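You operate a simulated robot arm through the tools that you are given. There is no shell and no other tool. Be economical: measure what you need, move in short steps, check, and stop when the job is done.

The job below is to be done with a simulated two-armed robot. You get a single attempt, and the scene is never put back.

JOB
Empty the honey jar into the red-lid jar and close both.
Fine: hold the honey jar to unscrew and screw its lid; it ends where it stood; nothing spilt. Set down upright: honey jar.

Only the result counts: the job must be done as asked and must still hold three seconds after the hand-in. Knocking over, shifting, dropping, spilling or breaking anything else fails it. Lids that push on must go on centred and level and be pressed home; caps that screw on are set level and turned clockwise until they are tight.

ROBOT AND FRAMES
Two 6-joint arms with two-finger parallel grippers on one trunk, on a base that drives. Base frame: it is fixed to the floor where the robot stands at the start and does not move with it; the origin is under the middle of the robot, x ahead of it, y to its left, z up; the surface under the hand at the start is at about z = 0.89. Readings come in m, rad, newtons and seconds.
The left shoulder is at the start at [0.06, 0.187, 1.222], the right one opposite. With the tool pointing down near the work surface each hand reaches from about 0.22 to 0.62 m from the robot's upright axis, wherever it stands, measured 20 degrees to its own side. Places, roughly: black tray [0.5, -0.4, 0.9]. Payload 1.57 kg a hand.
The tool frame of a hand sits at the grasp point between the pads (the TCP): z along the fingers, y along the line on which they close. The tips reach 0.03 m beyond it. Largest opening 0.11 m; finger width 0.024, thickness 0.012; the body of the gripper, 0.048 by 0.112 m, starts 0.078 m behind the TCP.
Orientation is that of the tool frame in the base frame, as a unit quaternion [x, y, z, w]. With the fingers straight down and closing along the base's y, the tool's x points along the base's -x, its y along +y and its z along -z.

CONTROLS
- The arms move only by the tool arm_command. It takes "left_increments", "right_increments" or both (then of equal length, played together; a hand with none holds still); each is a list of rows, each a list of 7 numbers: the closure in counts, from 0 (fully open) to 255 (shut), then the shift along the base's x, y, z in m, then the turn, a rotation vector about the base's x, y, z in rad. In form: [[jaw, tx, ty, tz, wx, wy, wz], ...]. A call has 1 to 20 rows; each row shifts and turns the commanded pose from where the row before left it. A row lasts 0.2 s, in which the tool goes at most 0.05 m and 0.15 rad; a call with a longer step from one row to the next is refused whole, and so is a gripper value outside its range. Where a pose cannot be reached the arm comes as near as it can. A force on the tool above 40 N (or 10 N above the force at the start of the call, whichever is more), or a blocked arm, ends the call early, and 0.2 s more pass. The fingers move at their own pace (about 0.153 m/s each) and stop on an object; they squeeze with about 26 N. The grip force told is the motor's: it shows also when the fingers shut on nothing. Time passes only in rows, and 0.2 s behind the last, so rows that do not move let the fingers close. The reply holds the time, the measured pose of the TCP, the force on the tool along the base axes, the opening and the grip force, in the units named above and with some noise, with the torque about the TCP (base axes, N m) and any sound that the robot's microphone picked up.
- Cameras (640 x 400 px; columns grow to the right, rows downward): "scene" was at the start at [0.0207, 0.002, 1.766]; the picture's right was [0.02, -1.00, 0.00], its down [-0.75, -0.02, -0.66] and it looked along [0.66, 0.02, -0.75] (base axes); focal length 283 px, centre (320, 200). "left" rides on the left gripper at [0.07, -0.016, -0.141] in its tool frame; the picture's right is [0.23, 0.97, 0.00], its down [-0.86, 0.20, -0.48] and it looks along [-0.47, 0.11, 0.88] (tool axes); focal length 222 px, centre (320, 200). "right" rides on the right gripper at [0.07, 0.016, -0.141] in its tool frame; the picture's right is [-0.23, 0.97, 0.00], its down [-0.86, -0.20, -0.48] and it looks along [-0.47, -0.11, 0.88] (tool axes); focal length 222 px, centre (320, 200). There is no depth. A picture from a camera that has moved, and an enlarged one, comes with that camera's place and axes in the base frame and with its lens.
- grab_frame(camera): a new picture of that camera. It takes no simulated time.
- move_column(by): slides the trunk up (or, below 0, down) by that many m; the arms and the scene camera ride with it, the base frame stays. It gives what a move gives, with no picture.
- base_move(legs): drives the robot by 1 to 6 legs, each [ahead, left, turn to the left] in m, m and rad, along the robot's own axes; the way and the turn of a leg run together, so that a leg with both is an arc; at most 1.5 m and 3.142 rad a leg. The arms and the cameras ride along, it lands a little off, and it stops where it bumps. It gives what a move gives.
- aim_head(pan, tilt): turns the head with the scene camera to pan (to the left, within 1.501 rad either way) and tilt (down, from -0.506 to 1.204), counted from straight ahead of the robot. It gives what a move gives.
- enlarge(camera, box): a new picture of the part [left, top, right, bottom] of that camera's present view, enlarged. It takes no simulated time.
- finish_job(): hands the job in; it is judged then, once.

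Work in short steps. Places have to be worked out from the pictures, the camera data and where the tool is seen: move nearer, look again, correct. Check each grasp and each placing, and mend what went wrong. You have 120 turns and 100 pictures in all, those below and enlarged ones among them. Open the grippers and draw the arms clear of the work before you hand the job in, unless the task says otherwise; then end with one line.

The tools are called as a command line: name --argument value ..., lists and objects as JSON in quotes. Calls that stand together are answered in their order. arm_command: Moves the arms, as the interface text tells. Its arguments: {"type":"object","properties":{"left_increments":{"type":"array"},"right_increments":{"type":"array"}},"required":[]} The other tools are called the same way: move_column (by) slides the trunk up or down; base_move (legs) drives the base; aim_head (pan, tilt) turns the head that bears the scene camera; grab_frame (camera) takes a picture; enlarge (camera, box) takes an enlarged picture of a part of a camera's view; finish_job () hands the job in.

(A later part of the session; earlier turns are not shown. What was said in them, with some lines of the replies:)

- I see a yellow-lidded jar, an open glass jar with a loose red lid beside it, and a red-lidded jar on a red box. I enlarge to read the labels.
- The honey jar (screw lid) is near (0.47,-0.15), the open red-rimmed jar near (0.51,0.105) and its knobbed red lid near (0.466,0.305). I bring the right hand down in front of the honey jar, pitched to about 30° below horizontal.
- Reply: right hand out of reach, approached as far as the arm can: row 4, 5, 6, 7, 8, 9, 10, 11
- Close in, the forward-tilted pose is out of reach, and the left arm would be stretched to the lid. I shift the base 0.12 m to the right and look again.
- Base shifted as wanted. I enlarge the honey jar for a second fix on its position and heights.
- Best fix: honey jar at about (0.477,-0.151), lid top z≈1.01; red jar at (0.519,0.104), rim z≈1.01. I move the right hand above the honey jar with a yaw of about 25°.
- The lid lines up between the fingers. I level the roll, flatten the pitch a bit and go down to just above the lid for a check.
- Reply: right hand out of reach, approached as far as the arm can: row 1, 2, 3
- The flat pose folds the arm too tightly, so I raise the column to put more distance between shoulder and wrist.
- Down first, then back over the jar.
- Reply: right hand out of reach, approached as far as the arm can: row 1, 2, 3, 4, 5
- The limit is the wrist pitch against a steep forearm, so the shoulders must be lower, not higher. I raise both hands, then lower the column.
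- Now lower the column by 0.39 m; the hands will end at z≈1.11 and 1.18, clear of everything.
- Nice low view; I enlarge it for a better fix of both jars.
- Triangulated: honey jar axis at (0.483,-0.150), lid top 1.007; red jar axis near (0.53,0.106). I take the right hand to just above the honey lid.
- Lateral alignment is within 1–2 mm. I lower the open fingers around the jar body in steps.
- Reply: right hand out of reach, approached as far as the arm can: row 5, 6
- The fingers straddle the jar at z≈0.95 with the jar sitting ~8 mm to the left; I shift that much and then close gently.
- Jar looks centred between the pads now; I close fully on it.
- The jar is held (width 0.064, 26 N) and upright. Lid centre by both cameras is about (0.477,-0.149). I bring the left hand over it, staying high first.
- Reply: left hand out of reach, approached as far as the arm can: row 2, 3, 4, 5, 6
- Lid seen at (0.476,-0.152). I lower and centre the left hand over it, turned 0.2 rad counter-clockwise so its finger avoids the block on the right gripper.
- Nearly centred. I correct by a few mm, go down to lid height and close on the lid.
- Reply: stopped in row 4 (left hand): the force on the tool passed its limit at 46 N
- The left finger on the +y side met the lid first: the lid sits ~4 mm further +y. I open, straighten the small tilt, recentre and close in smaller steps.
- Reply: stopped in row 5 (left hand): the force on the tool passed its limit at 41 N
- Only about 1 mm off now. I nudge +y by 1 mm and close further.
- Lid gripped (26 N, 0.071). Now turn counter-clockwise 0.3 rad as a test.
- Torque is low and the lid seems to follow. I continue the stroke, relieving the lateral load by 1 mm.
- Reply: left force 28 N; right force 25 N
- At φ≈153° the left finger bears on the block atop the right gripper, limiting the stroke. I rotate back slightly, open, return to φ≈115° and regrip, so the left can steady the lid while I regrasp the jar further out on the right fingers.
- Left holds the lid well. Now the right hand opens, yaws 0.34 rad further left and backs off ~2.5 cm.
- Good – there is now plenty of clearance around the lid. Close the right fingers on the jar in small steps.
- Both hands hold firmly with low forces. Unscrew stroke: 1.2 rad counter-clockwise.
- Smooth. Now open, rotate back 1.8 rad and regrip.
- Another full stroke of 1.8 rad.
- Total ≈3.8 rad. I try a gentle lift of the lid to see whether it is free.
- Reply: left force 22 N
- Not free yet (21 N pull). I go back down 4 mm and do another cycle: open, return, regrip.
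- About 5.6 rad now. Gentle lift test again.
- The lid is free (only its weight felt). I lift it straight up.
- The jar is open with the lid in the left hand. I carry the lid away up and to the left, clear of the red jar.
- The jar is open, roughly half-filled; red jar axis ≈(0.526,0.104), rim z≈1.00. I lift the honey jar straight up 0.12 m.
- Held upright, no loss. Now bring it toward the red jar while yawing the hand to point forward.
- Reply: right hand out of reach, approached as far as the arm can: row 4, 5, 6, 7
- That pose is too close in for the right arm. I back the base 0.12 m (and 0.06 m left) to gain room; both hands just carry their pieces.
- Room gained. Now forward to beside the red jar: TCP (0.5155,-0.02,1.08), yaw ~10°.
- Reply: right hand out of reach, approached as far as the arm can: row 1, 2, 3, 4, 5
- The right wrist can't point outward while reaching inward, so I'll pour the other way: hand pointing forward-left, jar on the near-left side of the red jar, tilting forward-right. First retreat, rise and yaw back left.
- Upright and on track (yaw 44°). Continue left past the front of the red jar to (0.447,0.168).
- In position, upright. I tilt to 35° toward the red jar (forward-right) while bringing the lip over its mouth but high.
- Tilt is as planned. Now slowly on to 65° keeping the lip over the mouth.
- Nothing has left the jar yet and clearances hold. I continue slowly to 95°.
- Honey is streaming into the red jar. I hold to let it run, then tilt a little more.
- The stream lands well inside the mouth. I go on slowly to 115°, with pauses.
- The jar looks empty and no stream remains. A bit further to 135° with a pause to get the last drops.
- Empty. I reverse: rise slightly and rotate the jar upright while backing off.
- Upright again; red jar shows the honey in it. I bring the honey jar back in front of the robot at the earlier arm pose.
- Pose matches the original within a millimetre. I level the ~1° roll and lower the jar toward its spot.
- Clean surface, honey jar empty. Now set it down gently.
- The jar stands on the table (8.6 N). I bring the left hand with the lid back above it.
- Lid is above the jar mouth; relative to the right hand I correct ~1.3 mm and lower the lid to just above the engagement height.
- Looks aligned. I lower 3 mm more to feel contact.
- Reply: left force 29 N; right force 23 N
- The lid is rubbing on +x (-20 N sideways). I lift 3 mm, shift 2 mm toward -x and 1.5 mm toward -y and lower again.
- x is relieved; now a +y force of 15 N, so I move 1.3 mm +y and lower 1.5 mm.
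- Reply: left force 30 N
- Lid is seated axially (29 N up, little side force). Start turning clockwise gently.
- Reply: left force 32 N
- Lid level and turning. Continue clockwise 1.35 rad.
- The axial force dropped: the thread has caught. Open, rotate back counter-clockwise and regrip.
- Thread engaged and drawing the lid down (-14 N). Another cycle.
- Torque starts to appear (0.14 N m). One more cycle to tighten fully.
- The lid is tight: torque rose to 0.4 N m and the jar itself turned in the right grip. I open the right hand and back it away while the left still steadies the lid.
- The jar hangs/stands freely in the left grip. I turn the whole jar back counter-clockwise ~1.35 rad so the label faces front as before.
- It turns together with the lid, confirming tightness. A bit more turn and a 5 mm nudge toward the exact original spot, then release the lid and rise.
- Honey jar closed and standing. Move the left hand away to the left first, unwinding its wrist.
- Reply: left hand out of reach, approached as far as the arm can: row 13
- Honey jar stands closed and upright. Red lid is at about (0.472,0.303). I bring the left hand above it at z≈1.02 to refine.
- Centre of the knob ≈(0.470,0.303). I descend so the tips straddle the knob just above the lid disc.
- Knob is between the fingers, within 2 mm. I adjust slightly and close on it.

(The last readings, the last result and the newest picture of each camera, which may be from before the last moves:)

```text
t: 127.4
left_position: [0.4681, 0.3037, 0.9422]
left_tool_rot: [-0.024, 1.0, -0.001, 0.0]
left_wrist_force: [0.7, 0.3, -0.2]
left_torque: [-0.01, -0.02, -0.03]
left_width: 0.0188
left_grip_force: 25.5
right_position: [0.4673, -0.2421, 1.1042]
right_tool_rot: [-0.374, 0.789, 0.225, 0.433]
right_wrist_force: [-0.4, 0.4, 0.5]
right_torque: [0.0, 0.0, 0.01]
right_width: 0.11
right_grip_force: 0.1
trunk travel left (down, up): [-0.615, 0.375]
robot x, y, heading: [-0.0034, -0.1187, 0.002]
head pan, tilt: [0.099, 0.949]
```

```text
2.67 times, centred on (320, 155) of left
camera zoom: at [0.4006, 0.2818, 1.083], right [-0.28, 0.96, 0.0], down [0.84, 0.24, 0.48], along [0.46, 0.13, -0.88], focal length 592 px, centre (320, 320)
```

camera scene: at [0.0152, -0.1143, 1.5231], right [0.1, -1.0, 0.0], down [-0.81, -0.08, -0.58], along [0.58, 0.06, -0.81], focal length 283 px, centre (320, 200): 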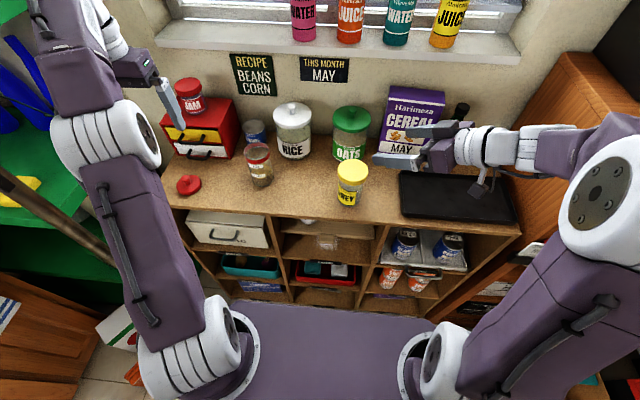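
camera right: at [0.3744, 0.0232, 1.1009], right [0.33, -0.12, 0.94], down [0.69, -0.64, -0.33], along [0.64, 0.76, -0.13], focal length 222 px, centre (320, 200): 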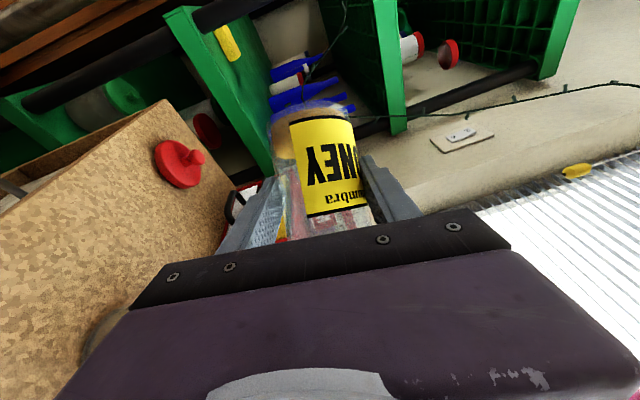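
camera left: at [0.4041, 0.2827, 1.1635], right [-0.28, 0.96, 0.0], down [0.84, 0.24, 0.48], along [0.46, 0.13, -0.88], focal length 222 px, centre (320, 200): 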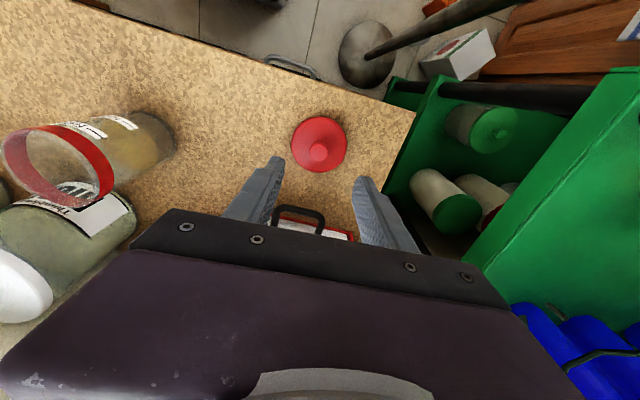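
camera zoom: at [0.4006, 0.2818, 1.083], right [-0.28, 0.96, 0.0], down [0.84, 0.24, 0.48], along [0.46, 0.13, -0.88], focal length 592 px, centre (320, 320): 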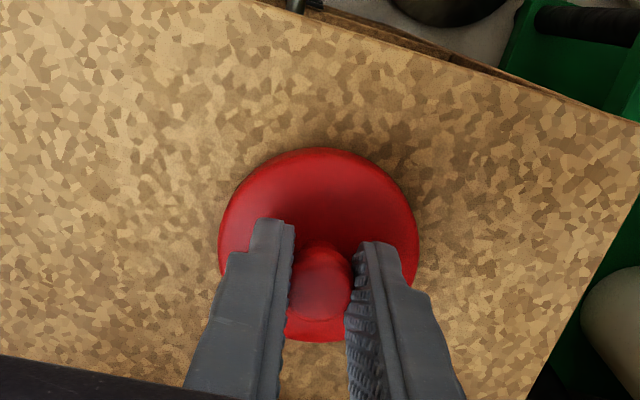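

Knob gripped (0.019). I lift the red lid and carry it over the red jar, hovering ~3 cm above the rim.

arm_command --left_increments '[[255, 0, 0, 0.02, 0, 0, 0], [255, 0, 0, 0.035, 0, 0, 0], [255, 0, 0, 0.04, 0, 0, 0], [255, 0, 0, 0.04, 0, 0, 0], [255, 0.01, -0.033, 0.02, 0, 0, 0], [255, 0.01, -0.033, 0, 0, 0, 0], [255, 0.01, -0.033, 0, 0, 0, 0], [255, 0.01, -0.033, 0, 0, 0, 0], [255, 0.01, -0.033, 0, 0, 0, 0], [255, 0.01, -0.033, -0.01, 0, 0, 0]]'

grab_frame --camera "left"

enlarge --camera "scene" --box '[210, 90, 310, 200]'

```text
t: 129.6
left_position: [0.5288, 0.1038, 1.0842]
left_tool_rot: [-0.025, 1.0, -0.001, -0.001]
left_wrist_force: [-0.4, -0.7, 0.2]
left_torque: [0.0, 0.03, -0.03]
left_width: 0.0186
left_grip_force: 26.1
right_position: [0.4674, -0.2436, 1.1032]
right_tool_rot: [-0.373, 0.789, 0.223, 0.433]
right_wrist_force: [0.2, 1.0, -0.2]
right_torque: [-0.01, -0.02, 0.02]
right_width: 0.11
right_grip_force: 0.1
trunk travel left (down, up): [-0.615, 0.375]
robot x, y, heading: [-0.0034, -0.1182, 0.001]
head pan, tilt: [0.099, 0.949]
```

```text
16 pictures are left
camera left: at [0.4607, 0.0823, 1.2265], right [-0.28, 0.96, 0.0], down [0.84, 0.24, 0.48], along [0.46, 0.13, -0.88], focal length 222 px, centre (320, 200)
```

left: 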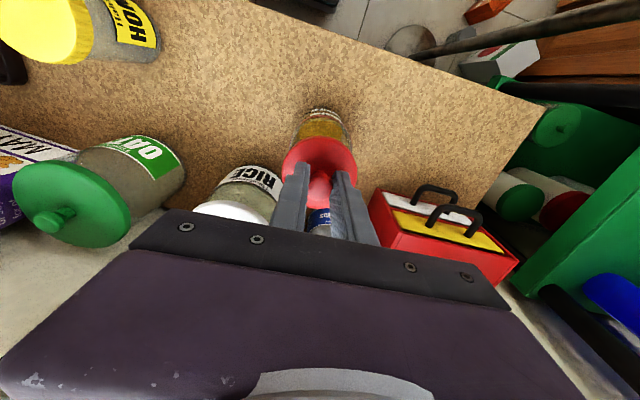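

```text
3.64 times, centred on (260, 145) of scene
camera zoom: at [0.0153, -0.1146, 1.5231], right [0.1, -1.0, 0.0], down [-0.81, -0.08, -0.58], along [0.58, 0.06, -0.81], focal length 1028 px, centre (538, 400)
```

zoom: 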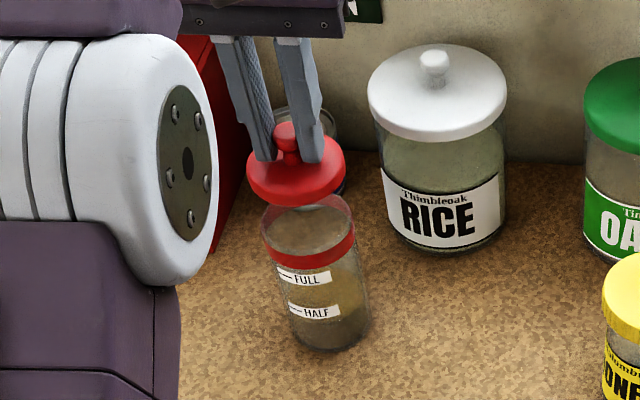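

Lid and jar axes agree within ~1–2 mm. I lower to just above the rim and check again.

arm_command --left_increments '[[255, 0, 0, -0.01, 0, 0, 0], [255, 0, 0, -0.01, 0, 0, 0], [255, 0, 0, -0.004, 0, 0, 0]]'

enlarge --camera "scene" --box '[230, 110, 290, 190]'

enlarge --camera "left" --box '[250, 80, 390, 240]'

```text
t: 130.4
left_position: [0.5297, 0.1047, 1.0631]
left_tool_rot: [-0.025, 1.0, 0.0, 0.002]
left_wrist_force: [0.3, -0.5, -0.1]
left_torque: [0.02, -0.03, -0.04]
left_width: 0.0196
left_grip_force: 26.2
right_position: [0.4669, -0.2414, 1.1057]
right_tool_rot: [-0.375, 0.789, 0.224, 0.433]
right_wrist_force: [0.4, 0.3, -1.0]
right_torque: [0.03, -0.02, 0.0]
right_width: 0.11
right_grip_force: 0.0
trunk travel left (down, up): [-0.615, 0.375]
robot x, y, heading: [-0.0031, -0.1199, -0.003]
head pan, tilt: [0.099, 0.949]
```

```text
5.00 times, centred on (260, 150) of scene
camera zoom: at [0.0145, -0.1132, 1.5231], right [0.1, -1.0, 0.0], down [-0.81, -0.08, -0.58], along [0.58, 0.06, -0.81], focal length 1414 px, centre (620, 450)
```

zoom: 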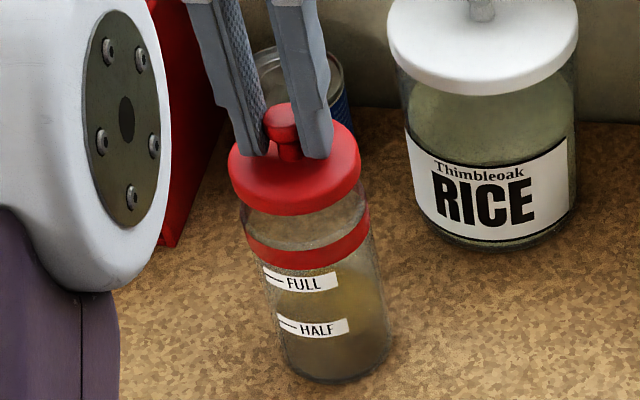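

```text
2.50 times, centred on (320, 160) of left
camera zoom: at [0.4607, 0.0842, 1.2036], right [-0.28, 0.96, 0.0], down [0.84, 0.24, 0.48], along [0.46, 0.13, -0.88], focal length 555 px, centre (320, 300)
```

zoom: 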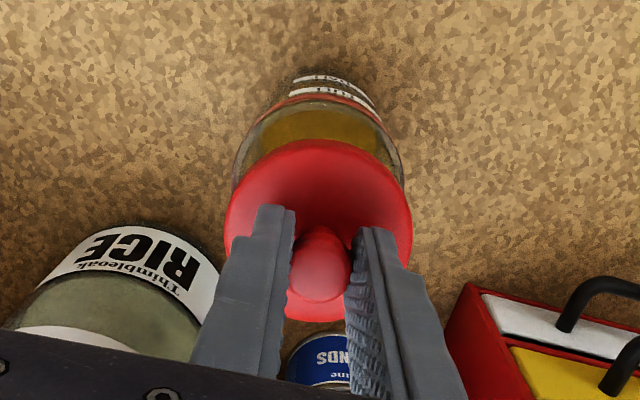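

Side alignment is right; the left view suggests the lid should go ~2.5 mm toward the robot. I shift and lower gently to feel contact.

arm_command --left_increments '[[255, -0.0025, 0, -0.004, 0, 0, 0], [255, 0, 0, -0.003, 0, 0, 0], [255, 0, 0, -0.003, 0, 0, 0], [255, 0, 0, -0.002, 0, 0, 0]]'

enlarge --camera "scene" --box '[230, 110, 290, 190]'

```text
t: 131.4
left_position: [0.5238, 0.1038, 1.0544]
left_tool_rot: [-0.026, 1.0, -0.001, 0.004]
left_wrist_force: [3.7, 1.0, 29.7]
left_torque: [0.05, -0.43, -0.02]
left_width: 0.0198
left_grip_force: 26.2
right_position: [0.4643, -0.2433, 1.1075]
right_tool_rot: [-0.374, 0.789, 0.223, 0.434]
right_wrist_force: [0.4, -1.0, 0.0]
right_torque: [0.02, 0.01, 0.01]
right_width: 0.11
right_grip_force: 0.1
trunk travel left (down, up): [-0.615, 0.375]
robot x, y, heading: [0.0015, -0.1208, 0.001]
head pan, tilt: [0.099, 0.949]
```

```text
5.00 times, centred on (260, 150) of scene
camera zoom: at [0.0107, -0.115, 1.5236], right [0.1, -1.0, 0.0], down [-0.81, -0.08, -0.58], along [0.58, 0.06, -0.81], focal length 1414 px, centre (620, 450)
```

zoom: 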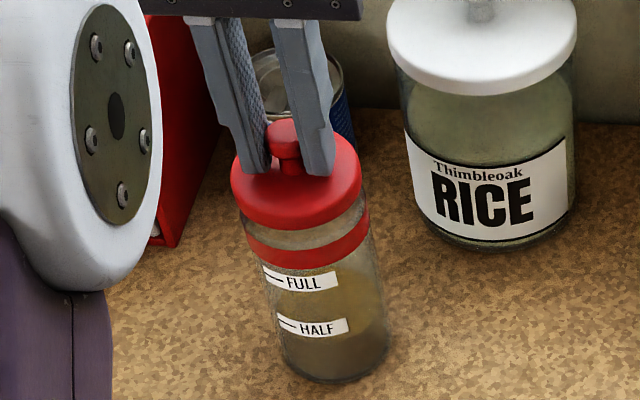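

Contact at 30 N with the torque and side force showing the lid is a bit too near (-x). I raise 3 mm, shift +x 3.5 mm and come down again.

arm_command --left_increments '[[255, 0, 0, 0.004, 0, -0.004, 0], [255, 0.0035, 0, 0, 0, -0.004, 0], [255, 0, 0, -0.002, 0, 0, 0], [255, 0, 0, -0.002, 0, 0, 0]]'

```text
t: 132.4
left_position: [0.5262, 0.1029, 1.0551]
left_tool_rot: [-0.025, 1.0, 0.0, 0.007]
left_wrist_force: [-4.6, -0.4, 28.6]
left_torque: [-0.02, -0.06, 0.01]
left_width: 0.0194
left_grip_force: 25.7
right_position: [0.463, -0.2436, 1.1069]
right_tool_rot: [-0.374, 0.788, 0.223, 0.435]
right_wrist_force: [-0.5, -0.5, 0.0]
right_torque: [0.0, 0.0, 0.01]
right_width: 0.1103
right_grip_force: 0.0
trunk travel left (down, up): [-0.615, 0.375]
robot x, y, heading: [0.0009, -0.1206, -0.004]
head pan, tilt: [0.099, 0.949]
```

Now the contact is centred (torque ≈0, 29 N). I level the tool and press down.

arm_command --left_increments '[[255, 0, 0, 0, 0, 0.014, 0], [255, 0, 0, -0.001, 0, 0, 0], [255, 0, 0, -0.001, 0, 0, 0], [255, 0, 0, -0.001, 0, 0, 0]]'

enlarge --camera "scene" --box '[230, 110, 290, 190]'

```text
t: 133.4
left_position: [0.5249, 0.1035, 1.0528]
left_tool_rot: [-0.025, 1.0, -0.001, 0.0]
left_wrist_force: [-4.0, 1.4, 36.9]
left_torque: [0.08, -0.08, 0.01]
left_width: 0.0199
left_grip_force: 26.5
right_position: [0.4633, -0.2432, 1.1069]
right_tool_rot: [-0.374, 0.788, 0.223, 0.436]
right_wrist_force: [-0.4, 0.3, -0.1]
right_torque: [0.02, 0.02, 0.03]
right_width: 0.11
right_grip_force: 0.0
trunk travel left (down, up): [-0.615, 0.375]
robot x, y, heading: [-0.0007, -0.1182, 0.006]
head pan, tilt: [0.099, 0.949]
```

```text
5.00 times, centred on (260, 150) of scene
camera zoom: at [0.0081, -0.1152, 1.5233], right [0.1, -1.0, 0.0], down [-0.81, -0.08, -0.59], along [0.58, 0.06, -0.81], focal length 1414 px, centre (620, 450)
```

zoom: 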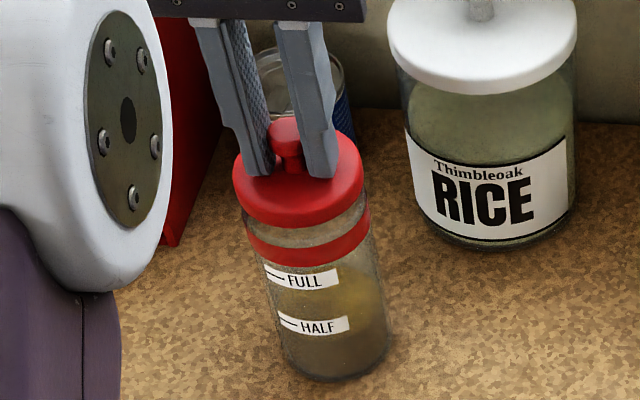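

Level, but not yet clearly home. I press harder in further steps.

arm_command --left_increments '[[255, 0, 0, -0.001, 0, 0, 0], [255, 0, 0, -0.001, 0, 0, 0], [255, 0, 0, -0.001, 0, 0, 0], [255, 0, 0, -0.001, 0, 0, 0], [255, 0, 0, -0.001, 0, 0, 0]]'

arm_command --left_increments '[[255, 0, 0, -0.001, 0, 0, 0], [255, 0, 0, -0.001, 0, 0, 0], [255, 0, 0, -0.001, 0, 0, 0], [255, 0, 0, -0.001, 0, 0, 0], [255, 0, 0, -0.001, 0, 0, 0]]'

enlarge --camera "scene" --box '[230, 110, 290, 190]'

```text
t: 134.3
left_position: [0.5281, 0.1043, 1.053]
left_tool_rot: [-0.025, 1.0, 0.0, 0.005]
left_wrist_force: [-4.2, 0.6, 32.5]
left_torque: [0.15, 0.1, 0.04]
left_width: 0.0197
left_grip_force: 25.9
right_position: [0.465, -0.2427, 1.1061]
right_tool_rot: [-0.373, 0.789, 0.222, 0.435]
right_wrist_force: [0.1, 0.7, 0.0]
right_torque: [0.02, -0.02, -0.01]
right_width: 0.11
right_grip_force: 0.1
trunk travel left (down, up): [-0.615, 0.375]
robot x, y, heading: [-0.0012, -0.1208, -0.0]
head pan, tilt: [0.099, 0.949]
stopped in row 4 (left hand): the force on the tool passed its limit at 49 N (the readings are from after the stop); the commanded pose is now the measured one
```

```text
t: 134.9
left_position: [0.5292, 0.1045, 1.0527]
left_tool_rot: [-0.025, 1.0, 0.0, 0.009]
left_wrist_force: [-4.6, 0.1, 30.5]
left_torque: [0.14, 0.06, 0.03]
left_width: 0.0197
left_grip_force: 25.7
right_position: [0.4654, -0.2439, 1.1052]
right_tool_rot: [-0.373, 0.789, 0.223, 0.435]
right_wrist_force: [0.6, -0.3, 0.2]
right_torque: [0.02, 0.02, 0.02]
right_width: 0.11
right_grip_force: 0.1
trunk travel left (down, up): [-0.615, 0.375]
robot x, y, heading: [-0.0005, -0.1234, 0.001]
head pan, tilt: [0.099, 0.949]
stopped in row 3 (left hand): the force on the tool passed its limit at 43 N (the readings are from after the stop); the commanded pose is now the measured one
```

```text
5.00 times, centred on (260, 150) of scene
camera zoom: at [0.0115, -0.1144, 1.5231], right [0.1, -0.99, 0.0], down [-0.81, -0.08, -0.58], along [0.58, 0.06, -0.81], focal length 1414 px, centre (620, 450)
```

zoom: 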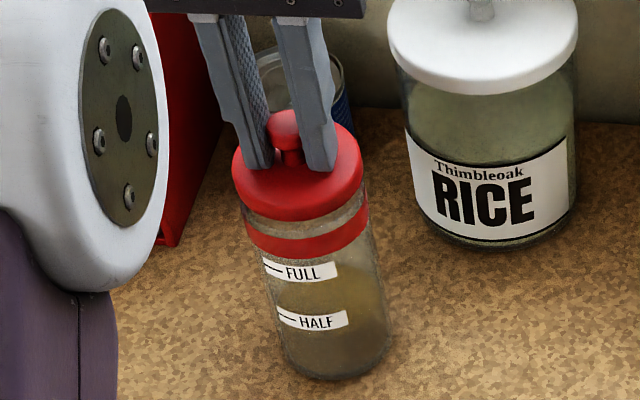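

The lid hasn't dropped: contact height equals the rim height, so it is probably resting on the rim edge. I take one close look.

enlarge --camera "scene" --box '[248, 130, 280, 164]'

enlarge --camera "left" --box '[270, 100, 370, 220]'

```text
11.76 times, centred on (264, 147) of scene
camera zoom: at [0.0115, -0.1144, 1.5231], right [0.1, -0.99, 0.0], down [-0.81, -0.08, -0.58], along [0.58, 0.06, -0.81], focal length 3327 px, centre (979, 824)
```

zoom: 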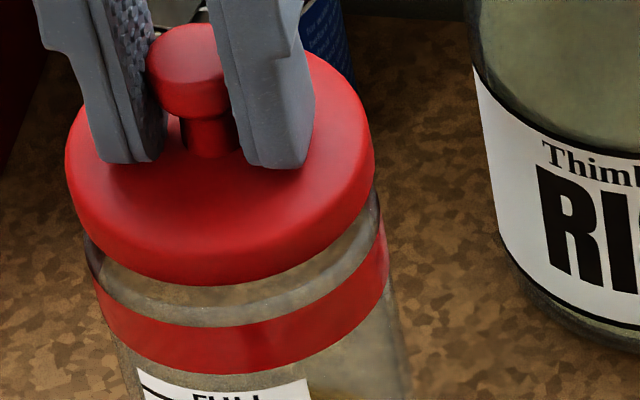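

```text
3.33 times, centred on (320, 160) of left
camera zoom: at [0.4594, 0.0835, 1.1921], right [-0.28, 0.96, 0.0], down [0.84, 0.24, 0.49], along [0.47, 0.13, -0.87], focal length 740 px, centre (320, 333)
```

zoom: 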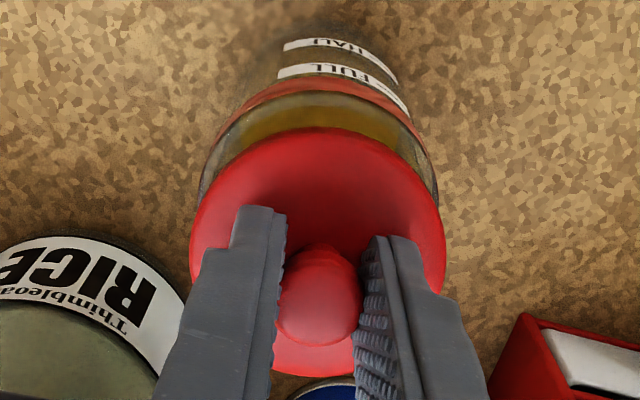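

The views show the lid sits ~4 mm too far from the robot, with its plug on the far rim. I lift off and level, then read the pose.

arm_command --left_increments '[[255, 0, 0, 0.004, 0, 0.009, 0], [255, 0, 0, 0.003, 0, 0.009, 0], [255, 0, 0, 0, 0, 0, 0]]'

```text
t: 135.7
left_position: [0.5309, 0.1047, 1.0554]
left_tool_rot: [-0.025, 1.0, 0.001, -0.008]
left_wrist_force: [-0.6, -0.5, -0.4]
left_torque: [-0.04, -0.03, 0.01]
left_width: 0.0195
left_grip_force: 26.3
right_position: [0.468, -0.242, 1.1056]
right_tool_rot: [-0.374, 0.789, 0.224, 0.433]
right_wrist_force: [-1.1, 0.0, -1.0]
right_torque: [0.0, -0.01, 0.02]
right_width: 0.11
right_grip_force: 0.0
trunk travel left (down, up): [-0.615, 0.375]
robot x, y, heading: [0.0004, -0.1201, -0.001]
head pan, tilt: [0.099, 0.949]
```

Free again at x=0.531. I level, move slightly nearer, then press lightly and sweep slowly toward the robot so the plug can find the mouth.

arm_command --left_increments '[[255, -0.002, -0.0005, 0.001, 0, -0.016, 0], [255, 0, 0, -0.002, 0, 0, 0], [255, 0, 0, -0.002, 0, 0, 0], [255, 0, 0, -0.001, 0, 0, 0], [255, -0.001, 0, 0, 0, 0, 0], [255, -0.001, 0, -0.0005, 0, 0, 0], [255, -0.001, 0, 0, 0, 0, 0], [255, -0.001, 0, 0, 0, 0, 0]]'

```text
t: 137.5
left_position: [0.5249, 0.104, 1.0532]
left_tool_rot: [-0.025, 1.0, 0.0, 0.005]
left_wrist_force: [11.1, 2.4, 29.1]
left_torque: [0.14, -0.71, 0.0]
left_width: 0.0198
left_grip_force: 26.1
right_position: [0.4667, -0.2432, 1.1063]
right_tool_rot: [-0.373, 0.789, 0.223, 0.435]
right_wrist_force: [-0.7, 0.3, 0.6]
right_torque: [0.01, -0.01, 0.01]
right_width: 0.1105
right_grip_force: 0.1
trunk travel left (down, up): [-0.615, 0.375]
robot x, y, heading: [-0.0012, -0.1225, 0.0]
head pan, tilt: [0.099, 0.949]
```

Still at the same height. I look closely again at the lid–rim relation after the sweep.

enlarge --camera "scene" --box '[248, 130, 280, 164]'

enlarge --camera "left" --box '[270, 100, 370, 220]'

```text
11.76 times, centred on (264, 147) of scene
camera zoom: at [0.0129, -0.1148, 1.5234], right [0.1, -1.0, 0.0], down [-0.81, -0.08, -0.58], along [0.58, 0.06, -0.81], focal length 3327 px, centre (979, 824)
```

zoom: 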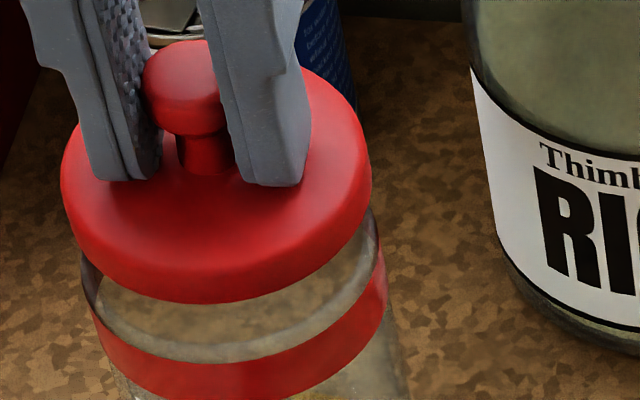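

```text
3.33 times, centred on (320, 160) of left
camera zoom: at [0.4553, 0.0826, 1.193], right [-0.28, 0.96, 0.0], down [0.84, 0.24, 0.49], along [0.47, 0.13, -0.87], focal length 740 px, centre (320, 333)
```

zoom: 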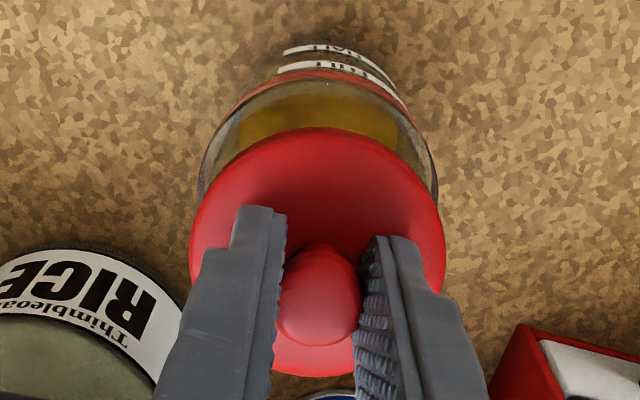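

Now it is clear: the crescent of open mouth in front shows the lid is about 1 cm too far from the robot. I lift it clear and shift 11 mm toward the robot, then look.

arm_command --left_increments '[[255, 0, 0, 0.006, 0, 0, 0], [255, 0, 0, 0.005, 0, -0.005, 0], [255, -0.006, 0, 0, 0, 0, 0], [255, -0.005, 0, 0, 0, 0, 0], [255, 0, 0, 0, 0, 0, 0]]'

enlarge --camera "scene" --box '[240, 125, 290, 180]'

```text
t: 138.7
left_position: [0.5143, 0.1047, 1.0621]
left_tool_rot: [-0.025, 1.0, -0.001, 0.005]
left_wrist_force: [-0.7, -0.3, -0.6]
left_torque: [0.01, -0.01, 0.0]
left_width: 0.0197
left_grip_force: 25.7
right_position: [0.4677, -0.2421, 1.1052]
right_tool_rot: [-0.374, 0.789, 0.224, 0.433]
right_wrist_force: [0.2, -0.4, 0.2]
right_torque: [0.0, 0.02, -0.01]
right_width: 0.1101
right_grip_force: 0.0
trunk travel left (down, up): [-0.615, 0.375]
robot x, y, heading: [0.0013, -0.1234, 0.005]
head pan, tilt: [0.099, 0.949]
```

```text
7.27 times, centred on (265, 152) of scene
camera zoom: at [0.0145, -0.1135, 1.5231], right [0.1, -1.0, 0.0], down [-0.81, -0.08, -0.58], along [0.58, 0.06, -0.81], focal length 2056 px, centre (720, 546)
```

zoom: 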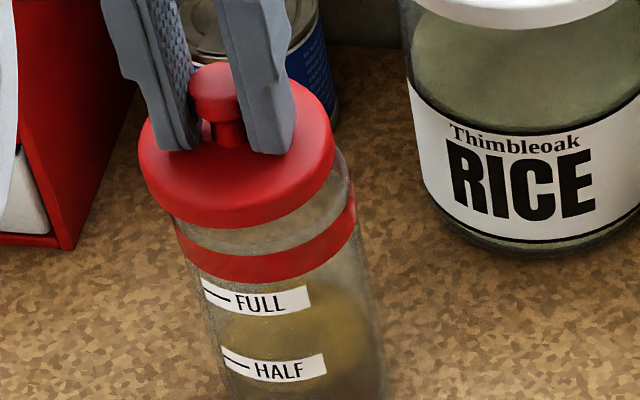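

Jar stands upright; x now fits, but the lid looks ~6 mm too far left. I shift -6 mm in y, lower closer and check.

arm_command --left_increments '[[255, 0, -0.003, 0, 0, 0.005, 0], [255, 0, -0.003, 0, 0, 0.005, 0], [255, 0, 0, -0.004, 0, 0, 0], [255, 0, 0, 0, 0, 0, 0]]'

enlarge --camera "scene" --box '[240, 125, 290, 180]'

```text
t: 139.7
left_position: [0.5141, 0.0996, 1.0585]
left_tool_rot: [-0.026, 1.0, 0.0, -0.001]
left_wrist_force: [-0.5, 0.3, 0.1]
left_torque: [0.02, -0.01, 0.02]
left_width: 0.0196
left_grip_force: 26.3
right_position: [0.4673, -0.2416, 1.1049]
right_tool_rot: [-0.372, 0.79, 0.223, 0.434]
right_wrist_force: [-0.3, 0.4, 0.4]
right_torque: [0.05, 0.03, -0.01]
right_width: 0.1099
right_grip_force: 0.0
trunk travel left (down, up): [-0.615, 0.375]
robot x, y, heading: [0.0018, -0.1194, 0.002]
head pan, tilt: [0.099, 0.949]
```

```text
7.27 times, centred on (265, 152) of scene
camera zoom: at [0.0146, -0.1134, 1.5231], right [0.1, -1.0, 0.0], down [-0.81, -0.08, -0.58], along [0.58, 0.06, -0.81], focal length 2056 px, centre (720, 546)
```

zoom: 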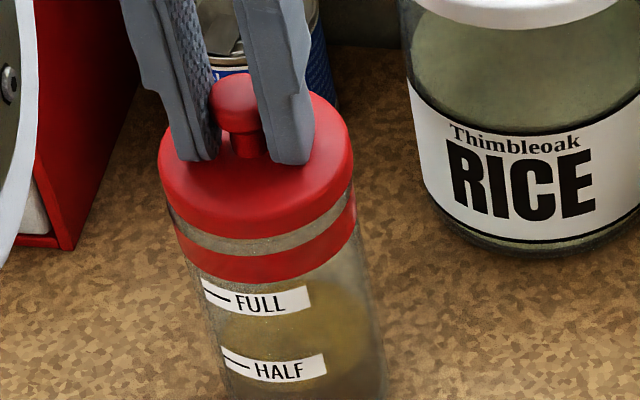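

The lid now looks well centred over the rim. I lower slowly.

arm_command --left_increments '[[255, 0, 0, -0.002, 0, 0, 0], [255, 0, 0, -0.002, 0, 0, 0], [255, 0, 0, -0.002, 0, 0, 0], [255, 0, 0, -0.001, 0, 0, 0], [255, 0, 0, -0.001, 0, 0, 0]]'

```text
t: 140.9
left_position: [0.5114, 0.0975, 1.0533]
left_tool_rot: [-0.025, 1.0, 0.0, 0.003]
left_wrist_force: [0.7, 0.2, 30.8]
left_torque: [0.02, 0.54, -0.01]
left_width: 0.02
left_grip_force: 26.1
right_position: [0.4646, -0.2434, 1.1071]
right_tool_rot: [-0.373, 0.789, 0.223, 0.434]
right_wrist_force: [-0.1, 0.3, -0.5]
right_torque: [-0.04, 0.03, 0.01]
right_width: 0.11
right_grip_force: 0.0
trunk travel left (down, up): [-0.615, 0.375]
robot x, y, heading: [-0.0026, -0.121, -0.004]
head pan, tilt: [0.099, 0.949]
```

Contact at the same height with torque showing the touch is now on the near side only; y is good. I lift, shift +3.5 mm in x and lower again.

arm_command --left_increments '[[255, 0, 0, 0.005, 0, -0.003, 0], [255, 0.0035, 0, 0, 0, -0.003, 0], [255, 0, 0, -0.003, 0, 0, 0], [255, 0, 0, -0.002, 0, 0, 0], [255, 0, 0, -0.001, 0, 0, 0]]'

```text
t: 142.1
left_position: [0.5153, 0.0971, 1.0526]
left_tool_rot: [-0.025, 1.0, 0.0, 0.006]
left_wrist_force: [-3.4, 2.4, 32.8]
left_torque: [-0.08, 0.78, -0.08]
left_width: 0.0199
left_grip_force: 26.3
right_position: [0.4649, -0.2436, 1.1068]
right_tool_rot: [-0.374, 0.788, 0.223, 0.435]
right_wrist_force: [-0.3, 0.5, -0.8]
right_torque: [0.03, -0.02, 0.02]
right_width: 0.1101
right_grip_force: 0.0
trunk travel left (down, up): [-0.615, 0.375]
robot x, y, heading: [-0.001, -0.1183, 0.003]
head pan, tilt: [0.099, 0.949]
```

Contact is still on the near side (rx≈-19 mm). Again lift, +3.5 mm x, +1 mm y, and lower.

arm_command --left_increments '[[255, 0, 0, 0.005, 0, 0, 0], [255, 0.0035, 0.001, 0, 0, 0, 0], [255, 0, 0, -0.003, 0, 0, 0], [255, 0, 0, -0.002, 0, 0, 0], [255, 0, 0, -0.001, 0, 0, 0]]'

```text
t: 143.3
left_position: [0.5167, 0.0972, 1.0525]
left_tool_rot: [-0.026, 1.0, 0.0, 0.007]
left_wrist_force: [-9.2, -1.2, 33.2]
left_torque: [-0.35, 1.0, -0.12]
left_width: 0.0198
left_grip_force: 25.5
right_position: [0.4613, -0.244, 1.1078]
right_tool_rot: [-0.374, 0.788, 0.222, 0.436]
right_wrist_force: [0.3, -0.3, -0.1]
right_torque: [-0.02, 0.0, 0.01]
right_width: 0.1102
right_grip_force: 0.1
trunk travel left (down, up): [-0.615, 0.375]
robot x, y, heading: [0.0026, -0.1192, -0.0]
head pan, tilt: [0.099, 0.949]
```

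The tool tilts ~0.8° under load, dropping the lid's near edge. I lift, pre-level it by +0.013 rad, go +1.5 mm in y and press again.

arm_command --left_increments '[[255, 0, 0, 0.007, 0, 0.013, 0], [255, 0, 0.0015, 0, 0, 0, 0], [255, 0, 0, -0.004, 0, 0, 0], [255, 0, 0, -0.003, 0, 0, 0], [255, 0, 0, -0.001, 0, 0, 0]]'

enlarge --camera "scene" --box '[240, 125, 290, 180]'

```text
t: 144.5
left_position: [0.5186, 0.098, 1.0518]
left_tool_rot: [-0.026, 1.0, 0.001, 0.002]
left_wrist_force: [-3.2, -3.2, 40.4]
left_torque: [-0.64, 0.43, -0.02]
left_width: 0.0199
left_grip_force: 25.6
right_position: [0.4629, -0.2437, 1.1066]
right_tool_rot: [-0.373, 0.788, 0.223, 0.436]
right_wrist_force: [1.0, 0.0, -0.6]
right_torque: [-0.01, -0.03, 0.0]
right_width: 0.1101
right_grip_force: 0.1
trunk travel left (down, up): [-0.615, 0.375]
robot x, y, heading: [-0.0017, -0.1234, -0.002]
head pan, tilt: [0.099, 0.949]
```

```text
7.27 times, centred on (265, 152) of scene
camera zoom: at [0.0075, -0.1167, 1.5237], right [0.1, -1.0, 0.0], down [-0.81, -0.08, -0.59], along [0.58, 0.06, -0.81], focal length 2056 px, centre (720, 546)
```

zoom: 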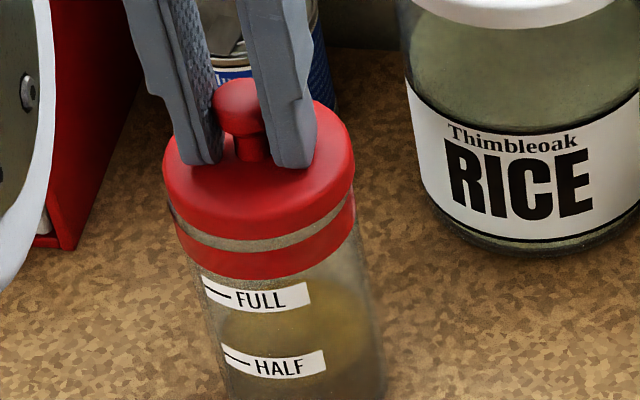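

Contact has moved to the right/near side (ry≈-12 mm, rx≈-7 mm). Hop again: +1 mm x, +2.5 mm y.

arm_command --left_increments '[[255, 0, 0, 0.008, 0, 0, 0], [255, 0.001, 0.0025, 0, 0, 0.003, 0], [255, 0, 0, -0.004, 0, 0, 0], [255, 0, 0, -0.003, 0, 0, 0], [255, 0, 0, -0.001, 0, 0, 0]]'

```text
t: 145.7
left_position: [0.5181, 0.1003, 1.0521]
left_tool_rot: [-0.025, 1.0, 0.002, -0.001]
left_wrist_force: [-4.0, -6.5, 38.3]
left_torque: [-0.77, 0.44, 0.0]
left_width: 0.0197
left_grip_force: 26.0
right_position: [0.4618, -0.2448, 1.1072]
right_tool_rot: [-0.374, 0.788, 0.225, 0.435]
right_wrist_force: [0.8, 0.5, -0.7]
right_torque: [-0.03, 0.0, -0.01]
right_width: 0.11
right_grip_force: 0.2
trunk travel left (down, up): [-0.615, 0.375]
robot x, y, heading: [0.0026, -0.1216, 0.002]
head pan, tilt: [0.099, 0.949]
```

The contact signs are ambiguous, so I lift the lid 12 mm and use the right-hand camera, which looks at the jar from the side.

arm_command --left_increments '[[255, 0, 0, 0.008, 0, 0, 0], [255, 0, 0, 0.007, 0, 0, 0], [255, 0, 0, 0, 0, 0, 0]]'

enlarge --camera "right" --box '[360, 90, 460, 190]'

```text
t: 146.5
left_position: [0.5214, 0.1035, 1.0611]
left_tool_rot: [-0.025, 1.0, 0.0, -0.006]
left_wrist_force: [-0.6, 0.4, -0.3]
left_torque: [0.01, -0.02, -0.01]
left_width: 0.0196
left_grip_force: 26.2
right_position: [0.4678, -0.2435, 1.1056]
right_tool_rot: [-0.373, 0.789, 0.224, 0.434]
right_wrist_force: [0.5, -1.4, 0.1]
right_torque: [0.01, -0.02, -0.01]
right_width: 0.1098
right_grip_force: 0.0
trunk travel left (down, up): [-0.615, 0.375]
robot x, y, heading: [-0.0018, -0.1213, 0.0]
head pan, tilt: [0.099, 0.949]
```

```text
4.00 times, centred on (410, 140) of right
camera zoom: at [0.3566, -0.355, 1.1203], right [-0.68, 0.69, 0.22], down [0.2, -0.11, 0.97], along [0.7, 0.71, -0.07], focal length 888 px, centre (-40, 440)
```

zoom: 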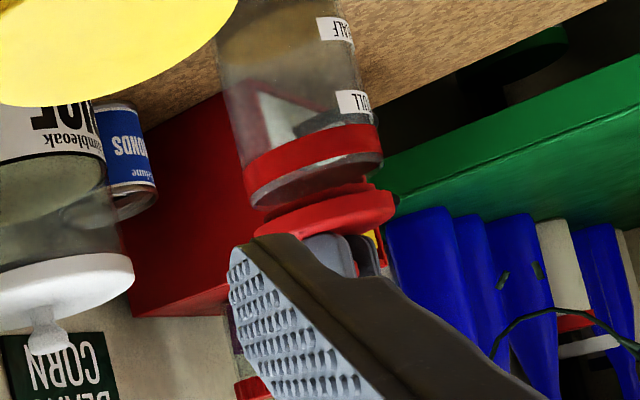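

The side view shows it's a plug-type lid, and across that view it is aligned. One scene zoom at this same pose will give the other direction.

enlarge --camera "scene" --box '[240, 125, 290, 180]'

```text
7.27 times, centred on (265, 152) of scene
camera zoom: at [0.0143, -0.1138, 1.523], right [0.1, -1.0, 0.0], down [-0.81, -0.08, -0.58], along [0.58, 0.06, -0.81], focal length 2056 px, centre (720, 546)
```

zoom: 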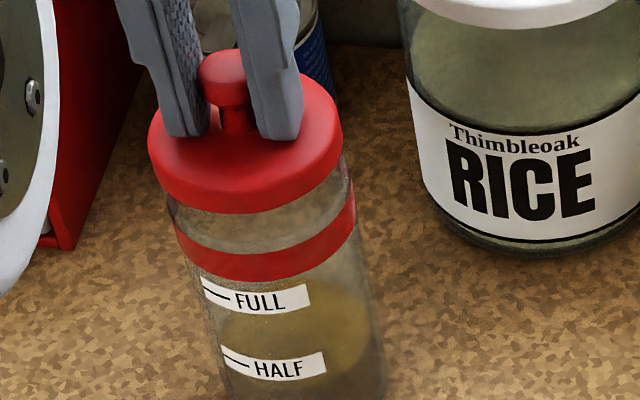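

The jar hasn't moved; combining both views the aligned TCP is about (0.518,0.1005). I go there level, touch lightly and run a small spiral search so the plug can drop in.

arm_command --left_increments '[[255, -0.0012, -0.0015, -0.002, 0, -0.008, 0], [255, -0.0012, -0.0015, -0.003, 0, 0, 0], [255, 0, 0, -0.003, 0, 0, 0], [255, 0, 0, -0.001, 0, 0, 0], [255, 0.0007, 0, 0, 0, 0, 0], [255, 0, 0.0007, 0, 0, 0, 0], [255, -0.0007, 0, 0, 0, 0, 0], [255, -0.0007, 0, 0, 0, 0, 0], [255, 0, -0.0007, 0, 0, 0, 0], [255, 0, -0.0007, 0, 0, 0, 0], [255, 0.0007, 0, 0, 0, 0, 0], [255, 0.0007, 0, 0, 0, 0, 0], [255, 0.0007, 0, 0, 0, 0, 0], [255, 0, 0.0007, 0, 0, 0, 0], [255, 0, 0.0007, 0, 0, 0, 0], [255, 0, 0.0007, 0, 0, 0, 0], [255, -0.001, -0.001, 0, 0, 0, 0], [255, 0, 0, 0, 0, 0, 0]]'

```text
t: 150.3
left_position: [0.5205, 0.1017, 1.0518]
left_tool_rot: [-0.025, 1.0, 0.001, -0.002]
left_wrist_force: [-0.3, 0.8, 0.1]
left_torque: [-0.01, 0.0, -0.01]
left_width: 0.0199
left_grip_force: 25.7
right_position: [0.4674, -0.2416, 1.1043]
right_tool_rot: [-0.374, 0.789, 0.224, 0.434]
right_wrist_force: [0.3, 0.1, -0.8]
right_torque: [-0.01, -0.03, 0.01]
right_width: 0.1101
right_grip_force: 0.0
trunk travel left (down, up): [-0.615, 0.375]
robot x, y, heading: [-0.0004, -0.1235, 0.002]
head pan, tilt: [0.099, 0.949]
```

Zero force at z=1.0518, below the former contact height: the plug seems to have entered. I push down further.

arm_command --left_increments '[[255, 0, 0, -0.001, 0, 0, 0], [255, 0, 0, -0.001, 0, 0, 0], [255, 0, 0, -0.001, 0, 0, 0], [255, 0, 0, -0.001, 0, 0, 0], [255, 0, 0, 0, 0, 0, 0]]'

```text
t: 151.5
left_position: [0.5204, 0.1006, 1.0495]
left_tool_rot: [-0.025, 1.0, 0.0, -0.001]
left_wrist_force: [-0.5, 0.6, 0.3]
left_torque: [0.02, -0.04, 0.01]
left_width: 0.02
left_grip_force: 25.5
right_position: [0.4683, -0.2421, 1.105]
right_tool_rot: [-0.373, 0.789, 0.223, 0.434]
right_wrist_force: [-0.1, -1.1, 0.7]
right_torque: [-0.02, 0.01, 0.0]
right_width: 0.1101
right_grip_force: 0.1
trunk travel left (down, up): [-0.615, 0.375]
robot x, y, heading: [-0.0002, -0.1234, -0.004]
head pan, tilt: [0.099, 0.949]
```

It slides in freely. Continue down until it seats.

arm_command --left_increments '[[255, 0, 0, -0.001, 0, 0, 0], [255, 0, 0, -0.001, 0, 0, 0], [255, 0, 0, -0.001, 0, 0, 0], [255, 0, 0, -0.001, 0, 0, 0], [255, 0, 0, -0.001, 0, 0, 0], [255, 0, 0, -0.001, 0, 0, 0], [255, 0, 0, 0, 0, 0, 0]]'

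```text
t: 153.1
left_position: [0.5191, 0.1009, 1.0471]
left_tool_rot: [-0.026, 1.0, 0.001, 0.004]
left_wrist_force: [-5.8, 0.3, 17.4]
left_torque: [-0.07, 0.78, -0.06]
left_width: 0.0193
left_grip_force: 25.9
right_position: [0.4654, -0.2419, 1.1063]
right_tool_rot: [-0.373, 0.789, 0.223, 0.434]
right_wrist_force: [0.4, 0.0, 0.3]
right_torque: [0.03, 0.03, 0.01]
right_width: 0.1098
right_grip_force: 0.1
trunk travel left (down, up): [-0.615, 0.375]
robot x, y, heading: [0.0022, -0.1203, 0.0]
head pan, tilt: [0.099, 0.949]
heard: snap
stopped in row 7 (left hand): the force on the tool passed its limit at 41 N (the readings are from after the stop); the commanded pose is now the measured one
```

A snap was heard – the lid is home. I relax the downward load, open the fingers and rise clear.

arm_command --left_increments '[[255, 0, 0, 0.001, 0, 0, 0], [200, 0, 0, 0, 0, 0, 0], [150, 0, 0, 0, 0, 0, 0], [130, 0, 0, 0, 0, 0, 0], [130, 0, 0, 0.01, 0, 0, 0], [130, 0, 0, 0.03, 0, 0, 0], [130, 0, 0, 0.04, 0, 0, 0], [130, -0.03, 0.03, 0.02, 0, 0, 0], [130, -0.03, 0.03, 0, 0, 0, 0], [130, -0.03, 0.03, 0, 0, 0, 0]]'

enlarge --camera "scene" --box '[225, 110, 405, 225]'

```text
t: 155.2
left_position: [0.4306, 0.1912, 1.1469]
left_tool_rot: [-0.025, 1.0, 0.0, 0.002]
left_wrist_force: [-0.3, -0.4, 1.1]
left_torque: [-0.01, -0.01, 0.0]
left_width: 0.0541
left_grip_force: 0.1
right_position: [0.4676, -0.2417, 1.1053]
right_tool_rot: [-0.374, 0.789, 0.224, 0.433]
right_wrist_force: [-0.6, -0.1, 0.1]
right_torque: [-0.04, -0.05, 0.01]
right_width: 0.11
right_grip_force: 0.1
trunk travel left (down, up): [-0.615, 0.375]
robot x, y, heading: [-0.0003, -0.1219, -0.002]
head pan, tilt: [0.099, 0.949]
```

```text
3.48 times, centred on (315, 168) of scene
camera zoom: at [0.0137, -0.1124, 1.5231], right [0.1, -1.0, 0.0], down [-0.81, -0.08, -0.58], along [0.58, 0.06, -0.81], focal length 984 px, centre (337, 313)
```

zoom: 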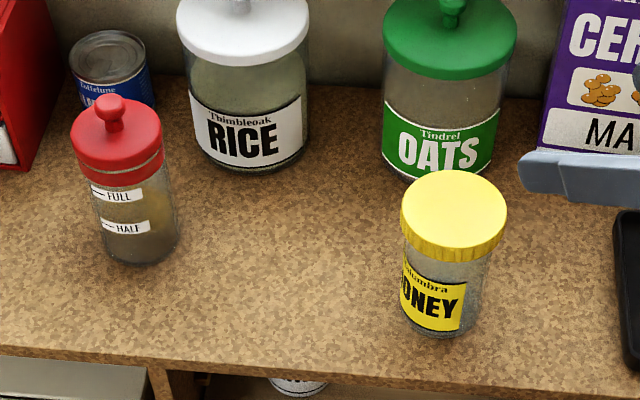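

Both jars are closed, upright and nothing is spilt. I open the left gripper fully and raise both hands a little further clear.

arm_command --left_increments '[[0, -0.01, 0.01, 0.01, 0, 0, 0], [0, -0.01, 0.01, 0.01, 0, 0, 0], [0, 0, 0, 0, 0, 0, 0]]' --right_increments '[[0, 0, -0.01, 0.02, 0, 0, 0], [0, 0, -0.01, 0.02, 0, 0, 0], [0, 0, 0, 0, 0, 0, 0]]'

finish_job

```text
t: 156.1
left_position: [0.4119, 0.2101, 1.1666]
left_tool_rot: [-0.025, 1.0, -0.001, 0.001]
left_wrist_force: [0.2, 0.2, -0.2]
left_torque: [0.01, 0.0, -0.01]
left_width: 0.1102
left_grip_force: 0.0
right_position: [0.4691, -0.2618, 1.1438]
right_tool_rot: [-0.373, 0.79, 0.223, 0.433]
right_wrist_force: [-0.2, 0.0, 0.1]
right_torque: [-0.01, 0.03, -0.01]
right_width: 0.11
right_grip_force: 0.1
trunk travel left (down, up): [-0.615, 0.375]
robot x, y, heading: [0.0013, -0.122, 0.004]
head pan, tilt: [0.099, 0.949]
```

```text
The job is handed in.
```

The honey is in the red-lid jar with no spill visible. The red lid snapped on level, though fitting it shifted that jar by about 1 cm. The honey jar is empty, screwed tight and standing upright within a few millimetres of where it stood.
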